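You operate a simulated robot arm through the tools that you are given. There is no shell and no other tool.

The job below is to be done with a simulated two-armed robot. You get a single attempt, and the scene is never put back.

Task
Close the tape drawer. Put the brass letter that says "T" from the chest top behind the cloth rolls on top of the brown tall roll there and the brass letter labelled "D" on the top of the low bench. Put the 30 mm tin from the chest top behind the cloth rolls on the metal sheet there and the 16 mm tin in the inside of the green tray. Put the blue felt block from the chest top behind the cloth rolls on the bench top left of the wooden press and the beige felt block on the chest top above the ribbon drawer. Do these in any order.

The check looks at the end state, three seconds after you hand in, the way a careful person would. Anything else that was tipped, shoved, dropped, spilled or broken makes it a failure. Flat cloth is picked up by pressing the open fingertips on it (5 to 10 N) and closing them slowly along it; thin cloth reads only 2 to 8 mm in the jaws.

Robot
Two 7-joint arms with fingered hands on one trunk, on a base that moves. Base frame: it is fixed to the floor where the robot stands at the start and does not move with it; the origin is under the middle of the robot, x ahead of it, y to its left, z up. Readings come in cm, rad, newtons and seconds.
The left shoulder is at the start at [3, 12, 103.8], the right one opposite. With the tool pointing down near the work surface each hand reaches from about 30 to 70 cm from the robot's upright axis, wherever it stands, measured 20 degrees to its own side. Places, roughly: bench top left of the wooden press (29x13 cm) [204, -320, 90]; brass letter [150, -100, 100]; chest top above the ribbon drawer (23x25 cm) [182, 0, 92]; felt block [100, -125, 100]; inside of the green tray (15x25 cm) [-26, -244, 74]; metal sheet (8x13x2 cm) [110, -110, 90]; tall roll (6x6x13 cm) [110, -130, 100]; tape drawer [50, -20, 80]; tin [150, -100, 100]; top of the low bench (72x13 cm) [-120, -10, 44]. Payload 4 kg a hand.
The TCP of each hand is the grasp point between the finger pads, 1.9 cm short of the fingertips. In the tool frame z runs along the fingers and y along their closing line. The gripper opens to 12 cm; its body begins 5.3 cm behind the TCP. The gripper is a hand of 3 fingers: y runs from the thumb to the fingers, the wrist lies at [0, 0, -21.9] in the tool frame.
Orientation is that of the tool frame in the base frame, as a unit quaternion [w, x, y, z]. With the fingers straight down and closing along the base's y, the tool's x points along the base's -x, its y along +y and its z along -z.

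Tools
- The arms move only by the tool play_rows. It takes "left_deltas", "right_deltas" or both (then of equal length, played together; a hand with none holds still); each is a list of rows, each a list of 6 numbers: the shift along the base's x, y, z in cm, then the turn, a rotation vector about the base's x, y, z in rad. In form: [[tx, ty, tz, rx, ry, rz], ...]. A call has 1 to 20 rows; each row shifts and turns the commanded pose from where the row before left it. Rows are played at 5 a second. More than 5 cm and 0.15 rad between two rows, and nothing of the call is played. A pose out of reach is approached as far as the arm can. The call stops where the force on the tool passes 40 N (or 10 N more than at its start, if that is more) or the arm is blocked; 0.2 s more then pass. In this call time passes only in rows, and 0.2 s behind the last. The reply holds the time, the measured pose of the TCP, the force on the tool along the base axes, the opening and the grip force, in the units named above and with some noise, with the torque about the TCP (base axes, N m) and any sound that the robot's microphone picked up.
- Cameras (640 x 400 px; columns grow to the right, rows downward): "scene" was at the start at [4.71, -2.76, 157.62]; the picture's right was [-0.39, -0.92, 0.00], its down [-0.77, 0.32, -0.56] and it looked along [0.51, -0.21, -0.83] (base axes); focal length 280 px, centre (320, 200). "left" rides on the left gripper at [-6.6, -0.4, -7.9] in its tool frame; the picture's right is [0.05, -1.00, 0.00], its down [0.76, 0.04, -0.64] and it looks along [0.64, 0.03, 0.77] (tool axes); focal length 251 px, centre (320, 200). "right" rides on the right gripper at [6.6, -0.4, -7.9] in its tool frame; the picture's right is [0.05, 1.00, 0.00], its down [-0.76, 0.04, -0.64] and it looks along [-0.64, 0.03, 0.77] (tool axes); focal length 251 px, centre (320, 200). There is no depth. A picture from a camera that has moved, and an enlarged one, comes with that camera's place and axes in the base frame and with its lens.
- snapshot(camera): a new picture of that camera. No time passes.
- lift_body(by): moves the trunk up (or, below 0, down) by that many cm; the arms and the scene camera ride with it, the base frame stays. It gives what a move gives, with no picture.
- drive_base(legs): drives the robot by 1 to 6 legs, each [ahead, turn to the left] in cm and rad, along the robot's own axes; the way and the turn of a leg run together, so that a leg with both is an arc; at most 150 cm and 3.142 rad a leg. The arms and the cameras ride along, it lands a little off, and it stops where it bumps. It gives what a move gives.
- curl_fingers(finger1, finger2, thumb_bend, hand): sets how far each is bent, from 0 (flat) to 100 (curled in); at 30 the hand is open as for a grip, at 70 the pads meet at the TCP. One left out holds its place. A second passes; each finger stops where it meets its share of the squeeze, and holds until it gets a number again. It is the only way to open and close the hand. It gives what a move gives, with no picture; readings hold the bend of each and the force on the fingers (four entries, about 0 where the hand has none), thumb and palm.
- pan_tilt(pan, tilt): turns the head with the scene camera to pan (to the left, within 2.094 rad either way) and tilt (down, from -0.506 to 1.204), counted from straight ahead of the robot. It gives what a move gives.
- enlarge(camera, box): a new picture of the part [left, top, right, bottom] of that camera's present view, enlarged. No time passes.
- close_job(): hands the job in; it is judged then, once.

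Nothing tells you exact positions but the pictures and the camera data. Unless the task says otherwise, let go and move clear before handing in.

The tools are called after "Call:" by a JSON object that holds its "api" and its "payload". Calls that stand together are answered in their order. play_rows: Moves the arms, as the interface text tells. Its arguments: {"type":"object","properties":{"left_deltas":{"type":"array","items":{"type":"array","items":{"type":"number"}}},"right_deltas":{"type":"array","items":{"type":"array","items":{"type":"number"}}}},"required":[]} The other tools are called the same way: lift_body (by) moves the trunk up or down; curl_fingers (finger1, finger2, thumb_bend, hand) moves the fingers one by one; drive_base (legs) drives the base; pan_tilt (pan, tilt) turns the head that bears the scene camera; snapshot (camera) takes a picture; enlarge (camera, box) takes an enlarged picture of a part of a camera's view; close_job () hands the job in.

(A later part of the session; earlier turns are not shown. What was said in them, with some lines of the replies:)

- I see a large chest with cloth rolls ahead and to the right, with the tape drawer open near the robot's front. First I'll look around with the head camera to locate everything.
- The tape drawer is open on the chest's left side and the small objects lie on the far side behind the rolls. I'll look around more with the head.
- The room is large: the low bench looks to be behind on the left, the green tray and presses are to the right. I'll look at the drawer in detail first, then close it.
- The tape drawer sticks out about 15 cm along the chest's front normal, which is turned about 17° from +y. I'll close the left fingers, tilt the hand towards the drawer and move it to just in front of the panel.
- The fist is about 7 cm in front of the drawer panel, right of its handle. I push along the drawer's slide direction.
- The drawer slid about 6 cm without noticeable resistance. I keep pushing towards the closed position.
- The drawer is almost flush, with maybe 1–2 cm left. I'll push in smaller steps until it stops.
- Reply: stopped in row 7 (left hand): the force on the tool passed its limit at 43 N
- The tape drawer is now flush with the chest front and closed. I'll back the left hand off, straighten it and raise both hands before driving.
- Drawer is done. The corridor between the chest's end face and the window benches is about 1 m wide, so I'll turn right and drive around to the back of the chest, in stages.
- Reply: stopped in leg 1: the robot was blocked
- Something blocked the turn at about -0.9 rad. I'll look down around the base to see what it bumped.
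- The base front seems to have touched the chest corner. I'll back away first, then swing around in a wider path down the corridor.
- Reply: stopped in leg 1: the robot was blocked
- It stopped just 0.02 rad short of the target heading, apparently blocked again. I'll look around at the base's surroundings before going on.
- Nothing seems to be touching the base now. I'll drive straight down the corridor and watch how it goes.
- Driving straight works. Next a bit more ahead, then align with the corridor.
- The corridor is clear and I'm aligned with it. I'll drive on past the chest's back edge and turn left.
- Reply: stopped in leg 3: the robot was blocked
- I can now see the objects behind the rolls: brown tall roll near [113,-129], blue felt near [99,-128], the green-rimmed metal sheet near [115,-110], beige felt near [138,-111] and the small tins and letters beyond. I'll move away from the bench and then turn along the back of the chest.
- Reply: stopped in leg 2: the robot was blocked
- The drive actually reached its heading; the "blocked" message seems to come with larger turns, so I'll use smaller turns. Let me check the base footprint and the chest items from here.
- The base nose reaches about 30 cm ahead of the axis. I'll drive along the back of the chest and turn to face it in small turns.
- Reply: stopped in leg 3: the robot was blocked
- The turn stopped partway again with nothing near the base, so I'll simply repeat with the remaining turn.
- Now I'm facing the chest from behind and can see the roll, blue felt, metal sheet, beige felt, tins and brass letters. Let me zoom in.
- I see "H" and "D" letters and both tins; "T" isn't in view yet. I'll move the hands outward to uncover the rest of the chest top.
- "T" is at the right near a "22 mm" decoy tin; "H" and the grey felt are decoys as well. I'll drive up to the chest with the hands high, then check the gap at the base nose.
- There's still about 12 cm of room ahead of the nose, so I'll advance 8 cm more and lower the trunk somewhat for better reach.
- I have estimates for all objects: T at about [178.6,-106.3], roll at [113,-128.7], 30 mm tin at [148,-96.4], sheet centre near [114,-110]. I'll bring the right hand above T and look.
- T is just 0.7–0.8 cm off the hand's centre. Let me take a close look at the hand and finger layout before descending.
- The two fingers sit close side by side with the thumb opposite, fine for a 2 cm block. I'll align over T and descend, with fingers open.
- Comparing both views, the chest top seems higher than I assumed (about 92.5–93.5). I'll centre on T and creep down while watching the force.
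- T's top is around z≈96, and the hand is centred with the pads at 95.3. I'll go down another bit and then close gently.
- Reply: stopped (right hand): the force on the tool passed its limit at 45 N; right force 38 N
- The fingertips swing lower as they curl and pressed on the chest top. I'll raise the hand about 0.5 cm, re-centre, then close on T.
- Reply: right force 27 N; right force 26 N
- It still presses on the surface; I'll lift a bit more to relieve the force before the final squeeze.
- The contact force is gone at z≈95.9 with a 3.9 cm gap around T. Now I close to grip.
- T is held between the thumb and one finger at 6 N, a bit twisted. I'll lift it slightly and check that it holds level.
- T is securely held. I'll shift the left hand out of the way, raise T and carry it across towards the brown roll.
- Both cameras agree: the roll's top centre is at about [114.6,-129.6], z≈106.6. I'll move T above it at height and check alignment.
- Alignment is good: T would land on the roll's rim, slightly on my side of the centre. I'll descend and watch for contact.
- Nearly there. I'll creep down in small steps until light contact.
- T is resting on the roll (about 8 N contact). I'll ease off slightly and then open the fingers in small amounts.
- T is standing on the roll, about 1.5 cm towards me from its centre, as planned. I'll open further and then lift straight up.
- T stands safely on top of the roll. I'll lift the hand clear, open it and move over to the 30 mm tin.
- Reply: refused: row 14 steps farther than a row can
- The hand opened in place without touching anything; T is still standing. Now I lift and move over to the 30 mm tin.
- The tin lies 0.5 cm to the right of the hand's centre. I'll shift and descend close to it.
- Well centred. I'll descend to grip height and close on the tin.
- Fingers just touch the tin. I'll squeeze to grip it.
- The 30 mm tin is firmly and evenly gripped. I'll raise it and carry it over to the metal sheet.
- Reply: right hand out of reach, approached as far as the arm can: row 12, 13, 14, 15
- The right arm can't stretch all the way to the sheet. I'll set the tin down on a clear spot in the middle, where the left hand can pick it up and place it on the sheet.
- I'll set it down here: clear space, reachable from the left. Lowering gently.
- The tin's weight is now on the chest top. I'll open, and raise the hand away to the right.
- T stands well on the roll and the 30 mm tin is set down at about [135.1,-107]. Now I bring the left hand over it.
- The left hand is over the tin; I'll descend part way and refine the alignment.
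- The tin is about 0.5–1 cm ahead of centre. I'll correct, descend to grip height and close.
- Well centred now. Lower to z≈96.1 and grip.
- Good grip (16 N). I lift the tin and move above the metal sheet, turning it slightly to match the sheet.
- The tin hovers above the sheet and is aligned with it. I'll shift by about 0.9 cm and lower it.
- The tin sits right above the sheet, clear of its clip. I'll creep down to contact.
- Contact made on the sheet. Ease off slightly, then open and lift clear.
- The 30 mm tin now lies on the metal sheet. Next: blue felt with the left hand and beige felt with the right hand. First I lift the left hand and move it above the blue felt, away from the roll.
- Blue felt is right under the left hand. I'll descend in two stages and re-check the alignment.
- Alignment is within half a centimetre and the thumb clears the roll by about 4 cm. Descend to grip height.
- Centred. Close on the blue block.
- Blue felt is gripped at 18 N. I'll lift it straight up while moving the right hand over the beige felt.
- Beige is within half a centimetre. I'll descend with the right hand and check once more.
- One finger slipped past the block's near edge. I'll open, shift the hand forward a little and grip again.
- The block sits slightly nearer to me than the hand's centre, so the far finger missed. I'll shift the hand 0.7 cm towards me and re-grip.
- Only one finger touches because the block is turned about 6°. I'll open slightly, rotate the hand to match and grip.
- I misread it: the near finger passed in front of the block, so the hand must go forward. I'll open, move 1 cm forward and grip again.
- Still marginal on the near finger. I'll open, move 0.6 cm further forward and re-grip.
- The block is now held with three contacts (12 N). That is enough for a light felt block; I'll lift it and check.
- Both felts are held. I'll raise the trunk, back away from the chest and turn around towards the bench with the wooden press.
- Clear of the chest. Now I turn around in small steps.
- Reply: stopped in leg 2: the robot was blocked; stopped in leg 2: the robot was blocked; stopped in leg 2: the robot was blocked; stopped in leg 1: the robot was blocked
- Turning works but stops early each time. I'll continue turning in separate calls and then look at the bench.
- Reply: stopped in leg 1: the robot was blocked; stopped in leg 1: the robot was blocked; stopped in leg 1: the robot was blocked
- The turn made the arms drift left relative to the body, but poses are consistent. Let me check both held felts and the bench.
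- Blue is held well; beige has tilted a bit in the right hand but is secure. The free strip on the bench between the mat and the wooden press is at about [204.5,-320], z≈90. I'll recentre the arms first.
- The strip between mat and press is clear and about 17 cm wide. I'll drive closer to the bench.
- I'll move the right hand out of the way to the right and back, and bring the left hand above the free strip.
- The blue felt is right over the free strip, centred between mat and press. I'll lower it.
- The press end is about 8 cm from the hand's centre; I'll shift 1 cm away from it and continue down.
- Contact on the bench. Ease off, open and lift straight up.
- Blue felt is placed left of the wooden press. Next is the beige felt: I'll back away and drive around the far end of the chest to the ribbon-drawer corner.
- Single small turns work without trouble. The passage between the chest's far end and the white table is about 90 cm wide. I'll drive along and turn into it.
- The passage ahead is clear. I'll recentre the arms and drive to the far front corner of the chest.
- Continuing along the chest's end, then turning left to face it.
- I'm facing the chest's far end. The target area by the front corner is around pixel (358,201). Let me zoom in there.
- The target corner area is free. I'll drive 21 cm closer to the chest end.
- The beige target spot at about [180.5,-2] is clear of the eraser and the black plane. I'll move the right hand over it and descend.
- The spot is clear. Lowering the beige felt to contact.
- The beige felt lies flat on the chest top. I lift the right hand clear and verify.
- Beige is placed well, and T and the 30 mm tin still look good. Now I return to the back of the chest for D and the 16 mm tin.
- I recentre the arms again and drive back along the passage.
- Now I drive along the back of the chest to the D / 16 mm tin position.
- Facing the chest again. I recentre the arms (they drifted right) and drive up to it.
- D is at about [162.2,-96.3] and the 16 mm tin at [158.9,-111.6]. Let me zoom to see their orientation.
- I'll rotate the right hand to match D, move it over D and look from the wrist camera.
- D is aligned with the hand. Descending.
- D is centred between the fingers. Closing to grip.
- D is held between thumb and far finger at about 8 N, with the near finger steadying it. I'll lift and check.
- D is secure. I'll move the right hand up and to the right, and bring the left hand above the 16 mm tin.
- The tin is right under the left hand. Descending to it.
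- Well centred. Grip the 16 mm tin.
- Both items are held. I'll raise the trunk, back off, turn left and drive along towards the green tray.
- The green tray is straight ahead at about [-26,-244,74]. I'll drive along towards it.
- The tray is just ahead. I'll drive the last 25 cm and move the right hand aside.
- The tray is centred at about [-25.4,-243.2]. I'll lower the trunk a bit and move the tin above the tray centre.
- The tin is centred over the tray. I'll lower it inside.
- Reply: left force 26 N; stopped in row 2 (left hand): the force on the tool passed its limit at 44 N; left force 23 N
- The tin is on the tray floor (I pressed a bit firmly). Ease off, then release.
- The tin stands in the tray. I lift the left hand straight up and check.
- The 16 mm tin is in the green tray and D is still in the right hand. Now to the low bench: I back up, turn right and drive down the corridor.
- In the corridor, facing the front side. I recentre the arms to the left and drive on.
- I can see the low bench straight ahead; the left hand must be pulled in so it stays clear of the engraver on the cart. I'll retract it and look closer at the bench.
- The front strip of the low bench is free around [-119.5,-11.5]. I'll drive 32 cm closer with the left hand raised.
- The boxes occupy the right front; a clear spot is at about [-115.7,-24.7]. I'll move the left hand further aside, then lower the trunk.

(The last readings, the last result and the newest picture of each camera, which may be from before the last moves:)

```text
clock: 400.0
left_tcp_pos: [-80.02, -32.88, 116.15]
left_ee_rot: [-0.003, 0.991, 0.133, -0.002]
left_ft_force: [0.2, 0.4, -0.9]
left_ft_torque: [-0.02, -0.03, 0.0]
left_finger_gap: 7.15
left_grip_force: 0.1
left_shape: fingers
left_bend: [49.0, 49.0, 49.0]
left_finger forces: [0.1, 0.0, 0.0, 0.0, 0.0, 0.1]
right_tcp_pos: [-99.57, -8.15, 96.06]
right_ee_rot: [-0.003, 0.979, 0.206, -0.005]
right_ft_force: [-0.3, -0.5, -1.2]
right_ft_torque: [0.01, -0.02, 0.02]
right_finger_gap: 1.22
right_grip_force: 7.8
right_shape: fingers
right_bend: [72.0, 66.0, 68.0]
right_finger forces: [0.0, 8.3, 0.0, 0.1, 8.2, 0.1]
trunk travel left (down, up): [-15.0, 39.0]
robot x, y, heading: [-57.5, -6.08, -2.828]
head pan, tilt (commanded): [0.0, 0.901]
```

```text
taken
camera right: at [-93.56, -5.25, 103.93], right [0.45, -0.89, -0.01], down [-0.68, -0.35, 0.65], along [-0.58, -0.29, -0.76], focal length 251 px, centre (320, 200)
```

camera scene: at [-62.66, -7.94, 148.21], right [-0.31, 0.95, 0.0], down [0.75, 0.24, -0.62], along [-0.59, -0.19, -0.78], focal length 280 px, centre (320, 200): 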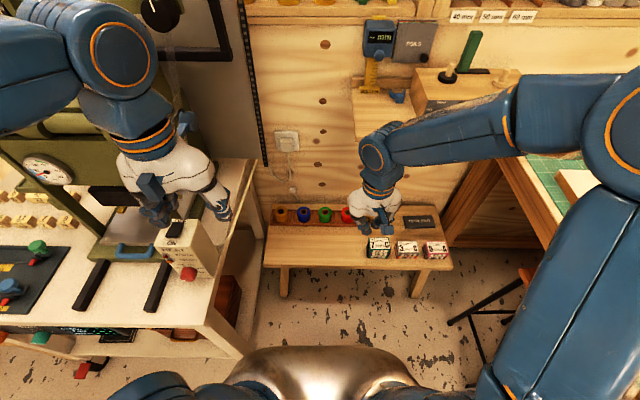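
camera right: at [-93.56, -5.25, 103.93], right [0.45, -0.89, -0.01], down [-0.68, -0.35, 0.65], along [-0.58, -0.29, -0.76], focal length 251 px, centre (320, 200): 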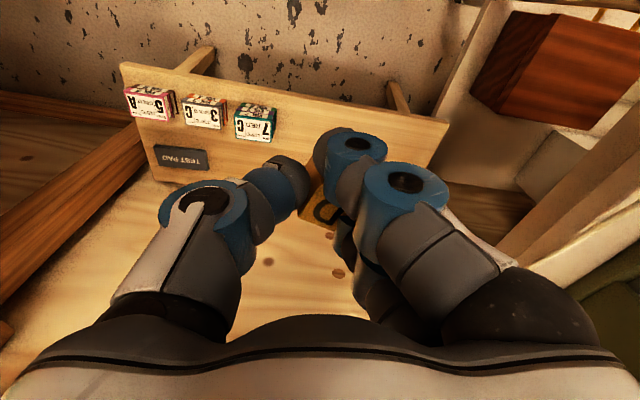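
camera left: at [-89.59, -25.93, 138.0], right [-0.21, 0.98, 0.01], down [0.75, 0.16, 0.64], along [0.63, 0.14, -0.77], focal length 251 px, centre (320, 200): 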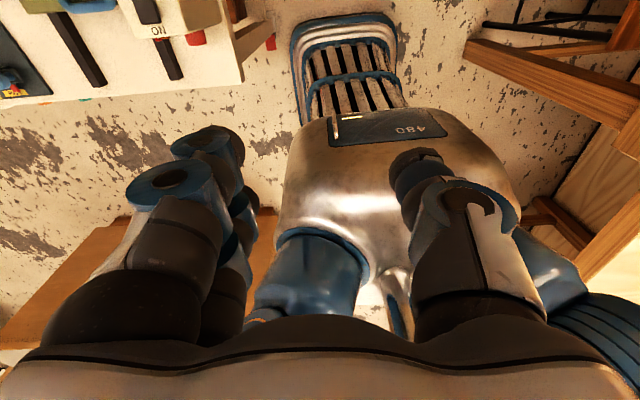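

Call:
{"api": "lift_body", "payload": {"by": -13}}

Call:
{"api": "play_rows", "payload": {"right_deltas": [[-1.5, -1.5, -1, 0, 0, 0], [-2.6, -2.7, -2, 0, 0, 0], [-2.9, -3, -2, 0, 0, 0], [-3, -3.1, -2, 0, 0, 0], [-2.9, -3, -2, 0, 0, 0], [-2, -2, -2, 0, 0, 0], [-1.2, -1.2, -2, 0, 0, 0]]}}

Call:
{"api": "snapshot", "payload": {"camera": "right"}}

Call:
{"api": "snapshot", "payload": {"camera": "scene"}}

```text
clock: 401.5
left_tcp_pos: [-80.09, -32.95, 103.12]
left_ee_rot: [-0.003, 0.991, 0.133, -0.002]
left_ft_force: [-0.5, 0.0, -0.8]
left_ft_torque: [-0.02, 0.01, 0.04]
left_finger_gap: 7.15
left_grip_force: 0.0
left_shape: fingers
left_bend: [49.0, 49.0, 49.0]
left_finger forces: [0.0, 0.1, 0.0, 0.0, 0.0, 0.1]
right_tcp_pos: [-99.55, -8.24, 83.12]
right_ee_rot: [-0.004, 0.979, 0.206, -0.005]
right_ft_force: [-0.2, -0.2, -0.8]
right_ft_torque: [0.0, 0.04, 0.01]
right_finger_gap: 1.22
right_grip_force: 9.1
right_shape: fingers
right_bend: [72.0, 66.0, 68.0]
right_finger forces: [0.0, 8.3, 0.0, 0.0, 8.2, 0.0]
trunk travel left (down, up): [-2.0, 52.0]
robot x, y, heading: [-57.21, -6.43, -2.831]
head pan, tilt (commanded): [0.0, 0.901]
```

```text
clock: 403.1
left_tcp_pos: [-80.2, -32.98, 103.1]
left_ee_rot: [-0.005, 0.991, 0.133, -0.003]
left_ft_force: [0.3, 0.0, 0.1]
left_ft_torque: [0.02, -0.04, 0.04]
left_finger_gap: 7.13
left_grip_force: 0.1
left_shape: fingers
left_bend: [49.0, 49.0, 49.0]
left_finger forces: [0.0, 0.0, 0.0, 0.0, 0.0, 0.0]
right_tcp_pos: [-115.65, -24.63, 69.97]
right_ee_rot: [-0.004, 0.978, 0.206, -0.003]
right_ft_force: [-0.9, -0.5, -0.5]
right_ft_torque: [0.02, 0.03, 0.01]
right_finger_gap: 1.19
right_grip_force: 7.7
right_shape: fingers
right_bend: [72.0, 66.0, 68.0]
right_finger forces: [0.0, 7.9, 0.1, 0.0, 7.9, 0.0]
trunk travel left (down, up): [-2.0, 52.0]
robot x, y, heading: [-57.43, -5.92, -2.829]
head pan, tilt (commanded): [0.0, 0.901]
```

```text
taken
camera right: at [-109.61, -21.78, 77.85], right [0.45, -0.89, -0.01], down [-0.68, -0.35, 0.65], along [-0.58, -0.29, -0.76], focal length 251 px, centre (320, 200)
```

right: 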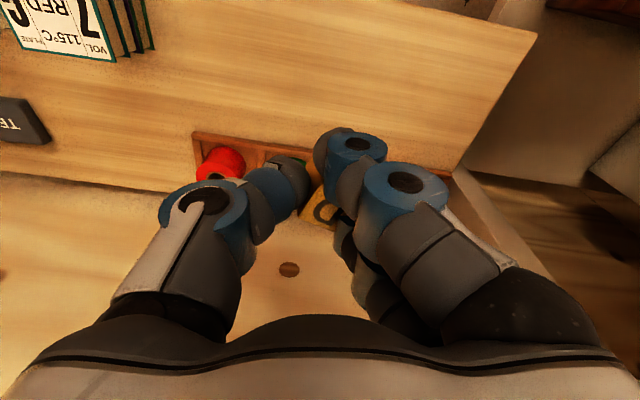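

```text
taken
camera scene: at [-62.72, -7.97, 135.2], right [-0.31, 0.95, 0.0], down [0.75, 0.24, -0.62], along [-0.59, -0.19, -0.78], focal length 280 px, centre (320, 200)
```

scene: 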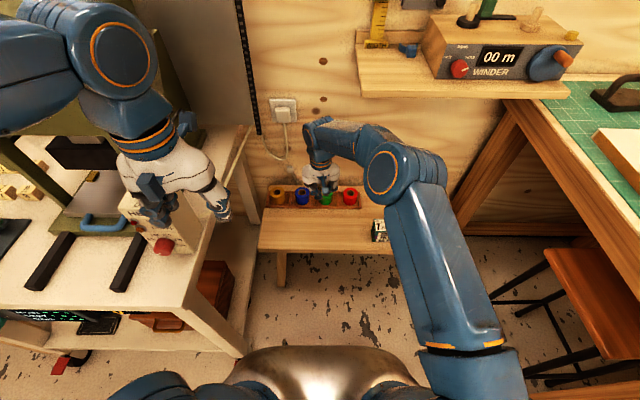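

Call:
{"api": "enlarge", "payload": {"camera": "right", "box": [240, 110, 420, 260]}}

Call:
{"api": "enlarge", "payload": {"camera": "scene", "box": [260, 140, 400, 260]}}

```text
2.67 times, centred on (330, 185) of right
camera zoom: at [-109.61, -21.78, 77.85], right [0.45, -0.89, -0.01], down [-0.68, -0.35, 0.65], along [-0.58, -0.29, -0.76], focal length 670 px, centre (293, 240)
```

zoom: 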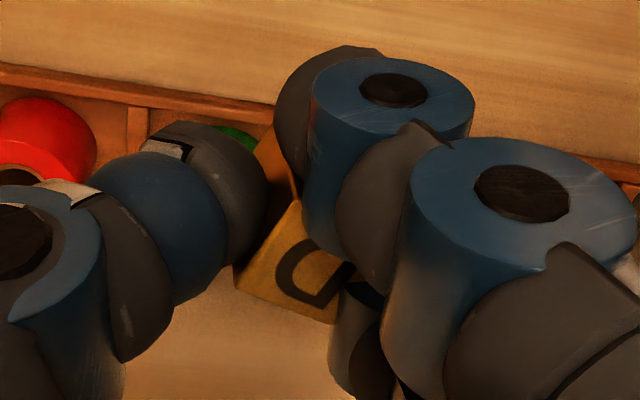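

```text
3.33 times, centred on (330, 200) of scene
camera zoom: at [-62.72, -7.97, 135.2], right [-0.31, 0.95, 0.0], down [0.75, 0.24, -0.62], along [-0.59, -0.19, -0.78], focal length 933 px, centre (287, 200)
```

zoom: 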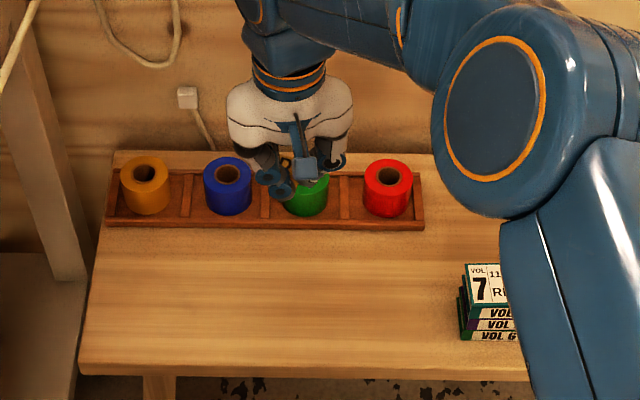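

D is level enough in the grip and the spot below is clear. Lowering towards the bench.

Call:
{"api": "play_rows", "payload": {"right_deltas": [[0, 0, -3, 0, 0, 0], [0, 0, -4, 0, 0, 0], [0, 0, -4, 0, 0, 0], [0, 0, -4, 0, 0, 0], [0, 0, -3, 0, 0, 0], [0, 0, -1.5, 0, 0, 0]]}}

Call:
{"api": "snapshot", "payload": {"camera": "right"}}

Call:
{"api": "enlarge", "payload": {"camera": "scene", "box": [260, 140, 400, 260]}}

```text
clock: 404.5
left_tcp_pos: [-79.97, -32.95, 103.22]
left_ee_rot: [-0.003, 0.991, 0.134, -0.002]
left_ft_force: [-0.4, -0.1, 0.2]
left_ft_torque: [0.02, -0.01, 0.01]
left_finger_gap: 7.14
left_grip_force: 0.1
left_shape: fingers
left_bend: [49.0, 49.0, 49.0]
left_finger forces: [0.0, 0.1, 0.0, 0.1, 0.0, 0.0]
right_tcp_pos: [-115.31, -24.42, 50.51]
right_ee_rot: [-0.003, 0.979, 0.205, -0.004]
right_ft_force: [0.2, 0.2, -0.4]
right_ft_torque: [0.0, 0.0, -0.02]
right_finger_gap: 1.22
right_grip_force: 7.2
right_shape: fingers
right_bend: [72.0, 66.0, 68.0]
right_finger forces: [0.1, 7.8, 0.1, 0.0, 7.7, 0.0]
right hand out of reach, approached as far as the arm can: row 6
trunk travel left (down, up): [-2.0, 52.0]
robot x, y, heading: [-57.34, -6.1, -2.827]
head pan, tilt (commanded): [0.0, 0.901]
```

```text
taken
camera right: at [-109.36, -21.56, 58.5], right [0.45, -0.89, -0.01], down [-0.68, -0.35, 0.65], along [-0.58, -0.29, -0.76], focal length 251 px, centre (320, 200)
```

right: 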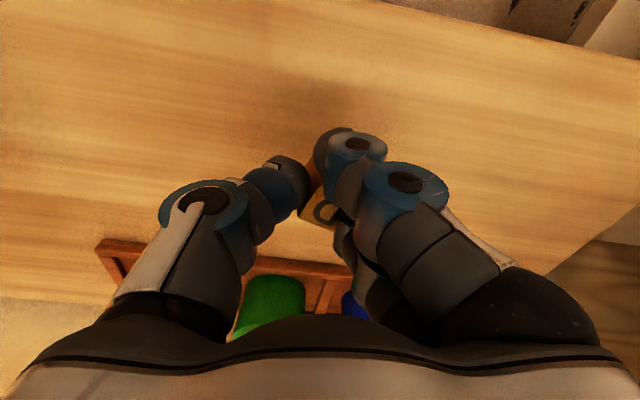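

```text
3.33 times, centred on (330, 200) of scene
camera zoom: at [-62.69, -7.93, 135.2], right [-0.31, 0.95, 0.0], down [0.75, 0.24, -0.62], along [-0.59, -0.19, -0.78], focal length 933 px, centre (287, 200)
```

zoom: 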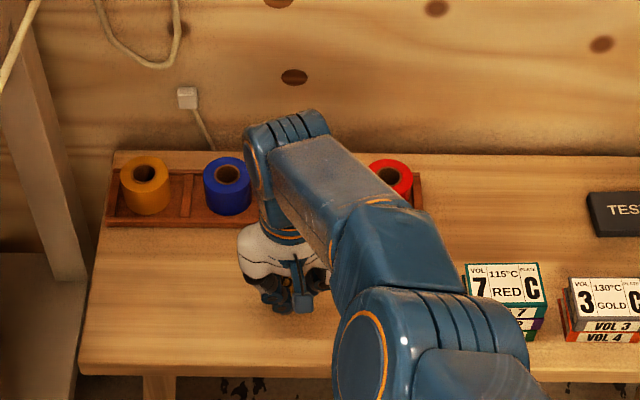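

The arm is at its reach limit there; I'll move the spot about 2.5 cm nearer and 3 cm to the right, still on the clear strip.

Call:
{"api": "play_rows", "payload": {"right_deltas": [[0.8, 1.8, 0, 0, 0, 0], [0.8, 1.8, 0, 0, 0, 0], [0, 0, -0.8, 0, 0, 0], [0, 0, -0.7, 0, 0, 0]]}}

Call:
{"api": "snapshot", "payload": {"camera": "right"}}

```text
clock: 405.5
left_tcp_pos: [-80.18, -32.95, 103.21]
left_ee_rot: [-0.003, 0.991, 0.133, -0.002]
left_ft_force: [-0.4, -0.3, 1.5]
left_ft_torque: [-0.01, -0.03, 0.01]
left_finger_gap: 7.16
left_grip_force: 0.0
left_shape: fingers
left_bend: [49.0, 49.0, 49.0]
left_finger forces: [0.1, 0.0, 0.0, 0.0, 0.0, 0.0]
right_tcp_pos: [-113.81, -20.83, 49.12]
right_ee_rot: [-0.004, 0.979, 0.206, -0.005]
right_ft_force: [0.6, -0.6, -1.5]
right_ft_torque: [0.01, -0.01, 0.0]
right_finger_gap: 1.21
right_grip_force: 7.2
right_shape: fingers
right_bend: [72.0, 66.0, 68.0]
right_finger forces: [0.0, 7.5, 0.0, 0.0, 7.4, 0.0]
trunk travel left (down, up): [-2.0, 52.0]
robot x, y, heading: [-57.67, -5.94, -2.833]
head pan, tilt (commanded): [0.0, 0.901]
```

```text
taken
camera right: at [-107.81, -17.92, 56.99], right [0.45, -0.89, -0.01], down [-0.68, -0.35, 0.65], along [-0.58, -0.29, -0.76], focal length 251 px, centre (320, 200)
```

right: 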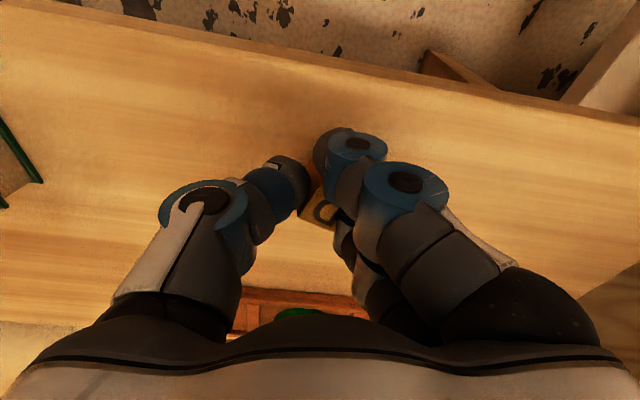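

Call:
{"api": "play_rows", "payload": {"right_deltas": [[0, 0, -0.6, 0, 0, 0], [0, 0, -0.6, 0, 0, 0], [0, 0, -0.4, 0, 0, 0]]}}

```text
clock: 406.3
left_tcp_pos: [-79.92, -32.86, 103.37]
left_ee_rot: [-0.003, 0.991, 0.133, -0.004]
left_ft_force: [-0.3, 1.1, -1.2]
left_ft_torque: [-0.04, -0.01, -0.02]
left_finger_gap: 7.17
left_grip_force: 0.0
left_shape: fingers
left_bend: [49.0, 49.0, 49.0]
left_finger forces: [0.1, 0.1, 0.0, 0.1, 0.0, 0.1]
right_tcp_pos: [-113.86, -20.8, 47.71]
right_ee_rot: [-0.003, 0.979, 0.206, -0.006]
right_ft_force: [0.0, 4.3, 14.0]
right_ft_torque: [-0.07, 0.12, 0.02]
right_finger_gap: 1.21
right_grip_force: 11.4
right_shape: fingers
right_bend: [72.0, 66.0, 69.0]
right_finger forces: [0.1, 9.7, 0.0, 0.0, 13.6, 0.1]
trunk travel left (down, up): [-2.0, 52.0]
robot x, y, heading: [-57.63, -5.91, -2.832]
head pan, tilt (commanded): [0.0, 0.901]
```

Contact with the bench. Ease off, then open in small steps.

Call:
{"api": "play_rows", "payload": {"right_deltas": [[0, 0, 0.25, 0, 0, 0], [0, 0, 0, 0, 0, 0]]}}

Call:
{"api": "curl_fingers", "payload": {"hand": "right", "finger1": 64, "finger2": 64, "thumb_bend": 64}}

Call:
{"api": "snapshot", "payload": {"camera": "right"}}

```text
clock: 406.9
left_tcp_pos: [-79.99, -33.05, 103.17]
left_ee_rot: [-0.004, 0.991, 0.133, -0.002]
left_ft_force: [-1.0, -1.0, -0.2]
left_ft_torque: [-0.03, 0.0, 0.0]
left_finger_gap: 7.14
left_grip_force: 0.0
left_shape: fingers
left_bend: [49.0, 49.0, 49.0]
left_finger forces: [0.1, 0.1, 0.0, 0.0, 0.1, 0.1]
right_tcp_pos: [-113.72, -20.93, 47.87]
right_ee_rot: [-0.003, 0.979, 0.206, -0.004]
right_ft_force: [-1.3, 0.9, 5.7]
right_ft_torque: [-0.03, 0.08, -0.03]
right_finger_gap: 1.22
right_grip_force: 8.5
right_shape: fingers
right_bend: [72.0, 66.0, 69.0]
right_finger forces: [0.0, 8.8, 0.0, 0.0, 9.4, 0.0]
trunk travel left (down, up): [-2.0, 52.0]
robot x, y, heading: [-57.69, -6.38, -2.834]
head pan, tilt (commanded): [0.0, 0.901]
```

```text
clock: 407.9
left_tcp_pos: [-80.08, -32.9, 103.19]
left_ee_rot: [-0.003, 0.991, 0.134, -0.002]
left_ft_force: [0.2, -0.3, 0.1]
left_ft_torque: [0.02, 0.02, 0.0]
left_finger_gap: 7.16
left_grip_force: 0.1
left_shape: fingers
left_bend: [49.0, 49.0, 49.0]
left_finger forces: [0.1, 0.1, 0.0, 0.1, 0.1, 0.0]
right_tcp_pos: [-113.77, -20.79, 47.79]
right_ee_rot: [-0.004, 0.979, 0.205, -0.004]
right_ft_force: [0.1, 0.2, -0.1]
right_ft_torque: [0.0, 0.01, -0.01]
right_finger_gap: 2.62
right_grip_force: 0.7
right_shape: fingers
right_bend: [64.0, 64.0, 64.0]
right_finger forces: [0.1, 0.2, 0.0, 0.1, 0.4, 0.1]
trunk travel left (down, up): [-2.0, 52.0]
robot x, y, heading: [-57.48, -5.88, -2.827]
head pan, tilt (commanded): [0.0, 0.901]
```

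```text
taken
camera right: at [-107.78, -17.93, 55.67], right [0.45, -0.89, -0.01], down [-0.68, -0.35, 0.65], along [-0.58, -0.29, -0.76], focal length 251 px, centre (320, 200)
```

right: 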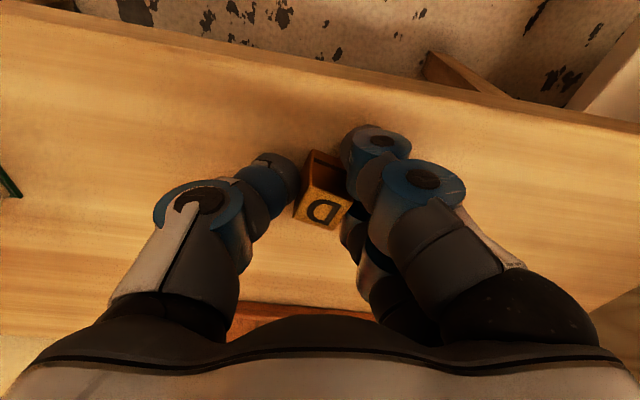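

Call:
{"api": "curl_fingers", "payload": {"hand": "right", "finger1": 58, "finger2": 58, "thumb_bend": 58}}

Call:
{"api": "play_rows", "payload": {"right_deltas": [[0, 0, 0.5, 0, 0, 0], [0, 0, 1, 0, 0, 0], [0, 0, 2, 0, 0, 0], [0, 0, 3.5, 0, 0, 0], [0, 0, 4, 0, 0, 0], [0, 0, 4, 0, 0, 0]]}}

Call:
{"api": "snapshot", "payload": {"camera": "right"}}

```text
clock: 408.9
left_tcp_pos: [-80.09, -32.91, 103.16]
left_ee_rot: [-0.003, 0.991, 0.134, -0.002]
left_ft_force: [-0.2, -0.6, 0.4]
left_ft_torque: [0.0, -0.01, 0.01]
left_finger_gap: 7.16
left_grip_force: 0.0
left_shape: fingers
left_bend: [49.0, 49.0, 49.0]
left_finger forces: [0.0, 0.0, 0.0, 0.0, 0.0, 0.0]
right_tcp_pos: [-113.7, -20.76, 47.69]
right_ee_rot: [-0.004, 0.979, 0.205, -0.005]
right_ft_force: [-0.6, -1.2, -0.1]
right_ft_torque: [0.0, -0.02, 0.01]
right_finger_gap: 4.66
right_grip_force: 0.1
right_shape: fingers
right_bend: [57.0, 57.0, 57.0]
right_finger forces: [0.0, 0.1, 0.0, 0.1, 0.0, 0.0]
trunk travel left (down, up): [-2.0, 52.0]
robot x, y, heading: [-57.73, -6.16, -2.829]
head pan, tilt (commanded): [0.0, 0.901]
```

```text
clock: 410.3
left_tcp_pos: [-80.08, -33.05, 103.21]
left_ee_rot: [-0.004, 0.991, 0.133, -0.002]
left_ft_force: [-0.9, 0.1, 0.1]
left_ft_torque: [0.03, -0.03, -0.01]
left_finger_gap: 7.14
left_grip_force: 0.0
left_shape: fingers
left_bend: [49.0, 49.0, 49.0]
left_finger forces: [0.1, 0.0, 0.0, 0.1, 0.1, 0.0]
right_tcp_pos: [-113.61, -20.76, 62.85]
right_ee_rot: [-0.004, 0.978, 0.206, -0.003]
right_ft_force: [-0.6, -0.1, 0.0]
right_ft_torque: [-0.02, 0.02, 0.01]
right_finger_gap: 4.66
right_grip_force: 0.1
right_shape: fingers
right_bend: [57.0, 57.0, 57.0]
right_finger forces: [0.1, 0.0, 0.1, 0.0, 0.1, 0.0]
trunk travel left (down, up): [-2.0, 52.0]
robot x, y, heading: [-57.37, -6.52, -2.826]
head pan, tilt (commanded): [0.0, 0.901]
```

```text
taken
camera right: at [-107.72, -17.89, 70.73], right [0.45, -0.89, -0.01], down [-0.68, -0.35, 0.65], along [-0.58, -0.29, -0.76], focal length 251 px, centre (320, 200)
```

right: 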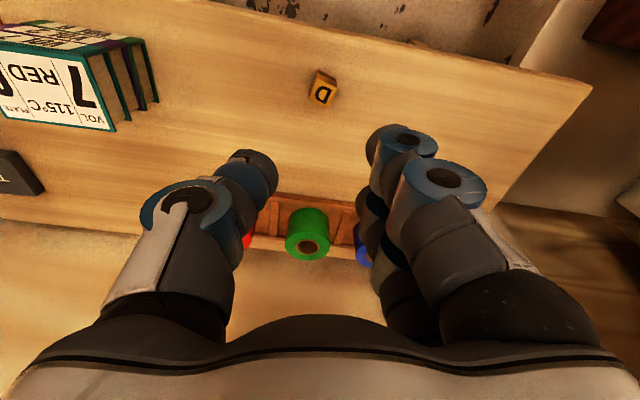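

D stands upright on the low bench. I'll withdraw the arm, raise the trunk and back away, then check the drawer and the other results from here.

Call:
{"api": "play_rows", "payload": {"right_deltas": [[0, 0, 4.5, 0, 0, 0], [0, 0, 4.5, 0, 0, 0], [0, 0, 4.5, 0, 0, 0], [0, 0, 4.5, 0, 0, 0], [4, 1.3, 1, 0, 0, 0], [4.5, 1.5, 0, 0, 0, 0], [4.5, 1.5, 0, 0, 0, 0], [4.5, 1.5, 0, 0, 0, 0]]}}

Call:
{"api": "lift_body", "payload": {"by": 25}}

Call:
{"api": "drive_base", "payload": {"legs": [[-32, 0]]}}

Call:
{"api": "snapshot", "payload": {"camera": "scene"}}

Call:
{"api": "pan_tilt", "payload": {"pan": 2.09, "tilt": 0.7}}

Call:
{"api": "snapshot", "payload": {"camera": "scene"}}

```text
clock: 412.1
left_tcp_pos: [-80.08, -33.0, 103.18]
left_ee_rot: [-0.003, 0.991, 0.134, -0.002]
left_ft_force: [0.0, -0.3, -0.7]
left_ft_torque: [0.01, 0.04, -0.04]
left_finger_gap: 7.16
left_grip_force: 0.1
left_shape: fingers
left_bend: [49.0, 49.0, 49.0]
left_finger forces: [0.0, 0.0, 0.0, 0.0, 0.0, 0.1]
right_tcp_pos: [-96.23, -14.95, 81.78]
right_ee_rot: [-0.004, 0.979, 0.206, -0.006]
right_ft_force: [0.0, -0.4, 1.2]
right_ft_torque: [-0.01, 0.02, -0.02]
right_finger_gap: 4.66
right_grip_force: 0.0
right_shape: fingers
right_bend: [57.0, 57.0, 57.0]
right_finger forces: [0.0, 0.1, 0.0, 0.0, 0.0, 0.0]
trunk travel left (down, up): [-2.0, 52.0]
robot x, y, heading: [-57.08, -6.46, -2.826]
head pan, tilt (commanded): [0.0, 0.901]
```

```text
clock: 414.7
left_tcp_pos: [-80.05, -32.94, 128.27]
left_ee_rot: [-0.003, 0.991, 0.132, -0.003]
left_ft_force: [0.7, 0.4, 0.3]
left_ft_torque: [0.01, 0.02, 0.0]
left_finger_gap: 7.15
left_grip_force: 0.1
left_shape: fingers
left_bend: [49.0, 49.0, 49.0]
left_finger forces: [0.0, 0.1, 0.0, 0.1, 0.1, 0.1]
right_tcp_pos: [-96.19, -14.94, 106.79]
right_ee_rot: [-0.004, 0.979, 0.205, -0.005]
right_ft_force: [-0.1, -0.4, -0.2]
right_ft_torque: [0.01, 0.03, 0.01]
right_finger_gap: 4.65
right_grip_force: 0.0
right_shape: fingers
right_bend: [57.0, 57.0, 57.0]
right_finger forces: [0.0, 0.0, 0.1, 0.0, 0.0, 0.0]
trunk travel left (down, up): [-27.0, 27.0]
robot x, y, heading: [-57.5, -6.41, -2.831]
head pan, tilt (commanded): [0.0, 0.901]
```

```text
clock: 416.9
left_tcp_pos: [-49.54, -23.09, 128.24]
left_ee_rot: [-0.003, 0.991, 0.132, -0.002]
left_ft_force: [0.6, 0.6, -0.1]
left_ft_torque: [-0.01, 0.01, 0.0]
left_finger_gap: 7.16
left_grip_force: 0.0
left_shape: fingers
left_bend: [49.0, 49.0, 49.0]
left_finger forces: [0.0, 0.0, 0.0, 0.0, 0.1, 0.0]
right_tcp_pos: [-65.94, -5.04, 106.9]
right_ee_rot: [-0.003, 0.979, 0.204, -0.005]
right_ft_force: [0.5, 0.3, 0.1]
right_ft_torque: [0.0, 0.03, 0.02]
right_finger_gap: 4.69
right_grip_force: 0.1
right_shape: fingers
right_bend: [57.0, 57.0, 57.0]
right_finger forces: [0.1, 0.0, 0.0, 0.0, 0.0, 0.0]
trunk travel left (down, up): [-27.0, 27.0]
robot x, y, heading: [-27.01, 3.55, -2.831]
head pan, tilt (commanded): [0.0, 0.901]
```

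```text
taken
camera scene: at [-32.11, 1.95, 160.21], right [-0.31, 0.95, 0.0], down [0.75, 0.24, -0.62], along [-0.59, -0.19, -0.78], focal length 280 px, centre (320, 200)
```

scene: 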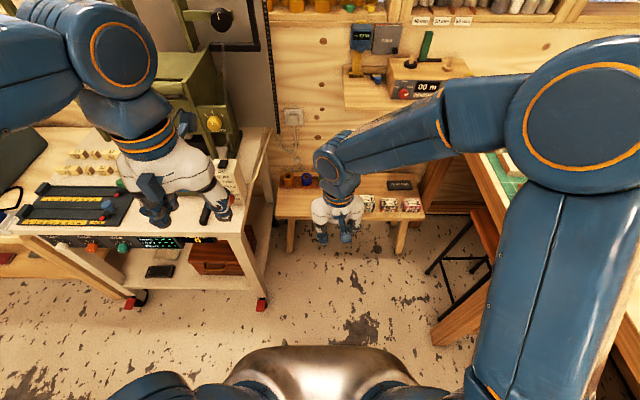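

```text
clock: 418.8
left_tcp_pos: [-49.54, -23.08, 128.11]
left_ee_rot: [-0.002, 0.991, 0.132, -0.002]
left_ft_force: [0.4, 0.3, 0.4]
left_ft_torque: [0.01, 0.02, 0.0]
left_finger_gap: 7.18
left_grip_force: 0.0
left_shape: fingers
left_bend: [49.0, 49.0, 49.0]
left_finger forces: [0.1, 0.1, 0.0, 0.1, 0.0, 0.0]
right_tcp_pos: [-65.87, -5.1, 106.87]
right_ee_rot: [-0.004, 0.979, 0.205, -0.004]
right_ft_force: [-0.3, -0.2, 0.5]
right_ft_torque: [0.02, 0.02, 0.0]
right_finger_gap: 4.69
right_grip_force: 0.2
right_shape: fingers
right_bend: [57.0, 57.0, 57.0]
right_finger forces: [0.0, 0.1, 0.1, 0.1, 0.0, 0.0]
trunk travel left (down, up): [-27.0, 27.0]
robot x, y, heading: [-27.06, 3.73, -2.826]
head pan, tilt (commanded): [2.089, 0.7]
```

```text
taken
camera scene: at [-18.78, -1.52, 161.82], right [-0.68, -0.74, 0.0], down [-0.47, 0.44, -0.77], along [0.56, -0.52, -0.64], focal length 280 px, centre (320, 200)
```

scene: 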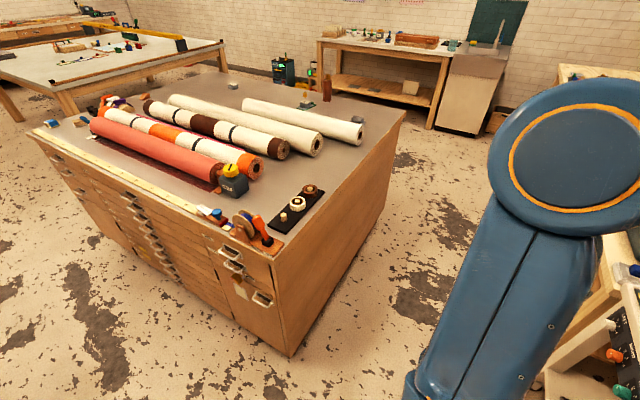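

The drawer front looks flush. Let me zoom in on the drawer, the roll with T, and the chest top.

Call:
{"api": "enlarge", "payload": {"camera": "scene", "box": [180, 180, 320, 320]}}

Call:
{"api": "enlarge", "payload": {"camera": "scene", "box": [200, 50, 380, 160]}}

Call:
{"api": "enlarge", "payload": {"camera": "scene", "box": [20, 70, 160, 160]}}

Call:
{"api": "enlarge", "payload": {"camera": "scene", "box": [310, 10, 480, 110]}}

```text
2.86 times, centred on (250, 250) of scene
camera zoom: at [-18.78, -1.52, 161.82], right [-0.68, -0.74, 0.0], down [-0.47, 0.44, -0.77], along [0.56, -0.52, -0.64], focal length 799 px, centre (520, 57)
```

zoom: 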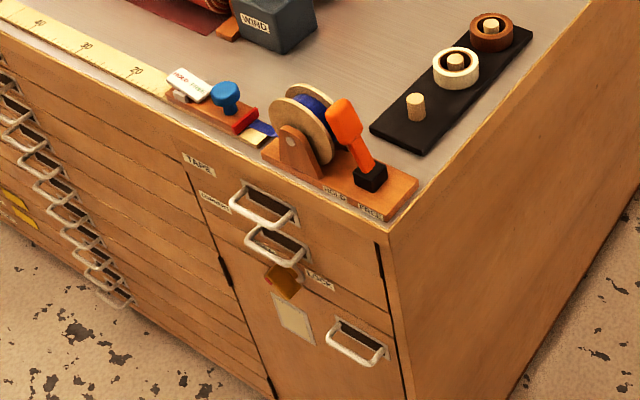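

```text
3.56 times, centred on (290, 105) of scene
camera zoom: at [-18.78, -1.52, 161.82], right [-0.68, -0.74, 0.0], down [-0.47, 0.44, -0.77], along [0.56, -0.52, -0.64], focal length 995 px, centre (427, 538)
```

zoom: 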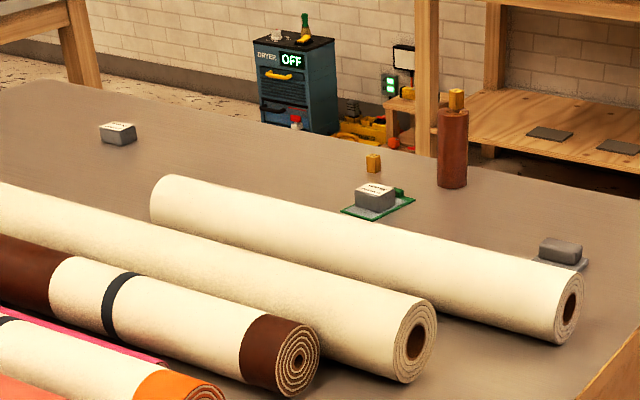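

```text
4.44 times, centred on (90, 115) of scene
camera zoom: at [-18.78, -1.52, 161.82], right [-0.68, -0.74, 0.0], down [-0.47, 0.44, -0.77], along [0.56, -0.52, -0.64], focal length 1243 px, centre (1342, 578)
```

zoom: 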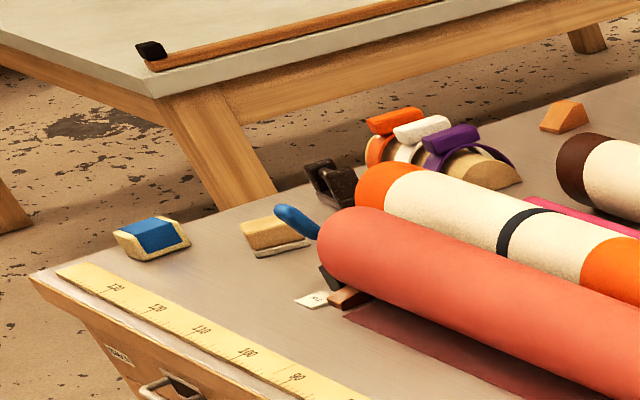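

```text
3.76 times, centred on (395, 60) of scene
camera zoom: at [-18.78, -1.52, 161.82], right [-0.68, -0.74, 0.0], down [-0.47, 0.44, -0.77], along [0.56, -0.52, -0.64], focal length 1053 px, centre (38, 727)
```

zoom: 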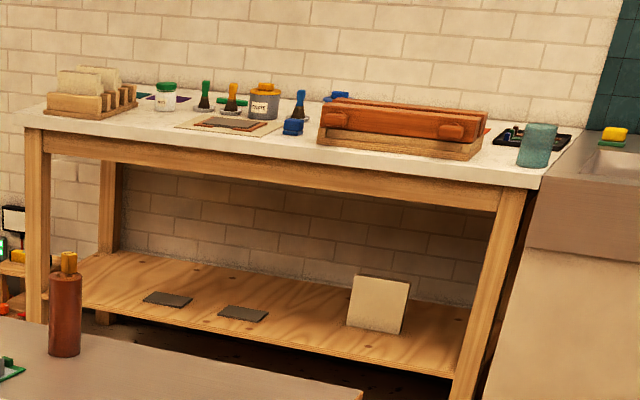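

Everything looks right: drawer flush, T on the roll, 30 mm tin on the sheet, blue felt left of the press, beige felt at the ribbon end. One last look at D on the low bench.

Call:
{"api": "play_rows", "payload": {"right_deltas": [[-1, 3.8, 2, 0, 0, 0], [-1, 3.8, 2, 0, 0, 0], [-1, 3.8, 2, 0, 0, 0], [-1, 3.8, 2, 0, 0, 0], [-1, 3.8, 2, 0, 0, 0]]}}

Call:
{"api": "pan_tilt", "payload": {"pan": 0, "tilt": 0.9}}

Call:
{"api": "enlarge", "payload": {"camera": "scene", "box": [250, 150, 450, 280]}}

```text
clock: 420.0
left_tcp_pos: [-49.64, -23.15, 128.19]
left_ee_rot: [-0.004, 0.991, 0.132, -0.002]
left_ft_force: [-0.7, 0.7, -0.5]
left_ft_torque: [0.02, -0.03, -0.02]
left_finger_gap: 7.16
left_grip_force: 0.1
left_shape: fingers
left_bend: [49.0, 49.0, 49.0]
left_finger forces: [0.0, 0.0, 0.1, 0.0, 0.0, 0.1]
right_tcp_pos: [-70.81, 14.15, 117.0]
right_ee_rot: [-0.003, 0.979, 0.206, -0.004]
right_ft_force: [0.7, -0.1, 0.2]
right_ft_torque: [0.02, -0.04, 0.01]
right_finger_gap: 4.69
right_grip_force: 0.1
right_shape: fingers
right_bend: [57.0, 57.0, 57.0]
right_finger forces: [0.1, 0.2, 0.0, 0.0, 0.0, 0.1]
trunk travel left (down, up): [-27.0, 27.0]
robot x, y, heading: [-27.06, 3.71, -2.833]
head pan, tilt (commanded): [2.089, 0.7]
```

```text
clock: 422.0
left_tcp_pos: [-49.61, -23.13, 128.29]
left_ee_rot: [-0.003, 0.991, 0.132, -0.002]
left_ft_force: [-0.2, -1.0, 0.7]
left_ft_torque: [0.01, -0.02, -0.01]
left_finger_gap: 7.16
left_grip_force: 0.0
left_shape: fingers
left_bend: [49.0, 49.0, 49.0]
left_finger forces: [0.0, 0.0, 0.0, 0.0, 0.1, 0.0]
right_tcp_pos: [-70.96, 13.91, 116.75]
right_ee_rot: [-0.004, 0.979, 0.204, -0.004]
right_ft_force: [0.3, -0.2, 0.9]
right_ft_torque: [-0.01, 0.03, -0.03]
right_finger_gap: 4.69
right_grip_force: 0.0
right_shape: fingers
right_bend: [57.0, 57.0, 57.0]
right_finger forces: [0.0, 0.1, 0.0, 0.0, 0.1, 0.1]
trunk travel left (down, up): [-27.0, 27.0]
robot x, y, heading: [-27.04, 3.69, -2.83]
head pan, tilt (commanded): [0.0, 0.901]
```

```text
3.08 times, centred on (350, 215) of scene
camera zoom: at [-32.23, 1.91, 160.2], right [-0.31, 0.95, 0.0], down [0.75, 0.24, -0.62], along [-0.59, -0.19, -0.78], focal length 861 px, centre (228, 154)
```

zoom: 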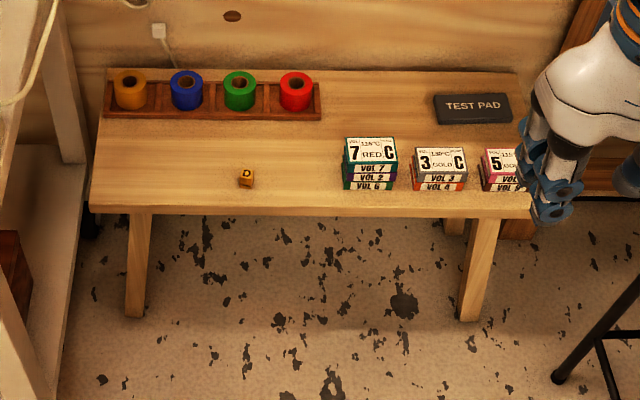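

D stands on the low bench with the spools and boxes undisturbed, and every other item is in its place with both hands clear. I'm handing the job in.

Call:
{"api": "close_job", "payload": {}}

```text
The job is handed in.
```

The job is handed in, and in my last pictures every item was where the task asked for it. I don't have the judge's result.

| Item | Where it is now |
|---|---|
| Tape drawer | Closed, flush with the chest front |
| Brass "T" | Standing on top of the brown tall roll, about 1.6 cm towards the chest's back from the centre |
| Brass "D" | Standing on the front strip of the low bench |
| 30 mm tin | On the metal sheet, clear of its clip |
| 16 mm tin | Inside the green tray |
| Blue felt block | On the bench top left of the wooden press, between the mat and the press |
| Beige felt block | Flat on the chest top above the ribbon drawer |

- **Pressing on surfaces:** My fingertips pressed on the chest top at up to 45 N while gripping the "T". I also pushed the 16 mm tin onto the tray floor at 44 N. I saw nothing move out of place either time.
- **Driving:** The base reported being blocked several times during turns. I saw nothing disturbed around it, and the later pictures show everything standing as before.

Both hands were empty and clear of everything when I handed in.
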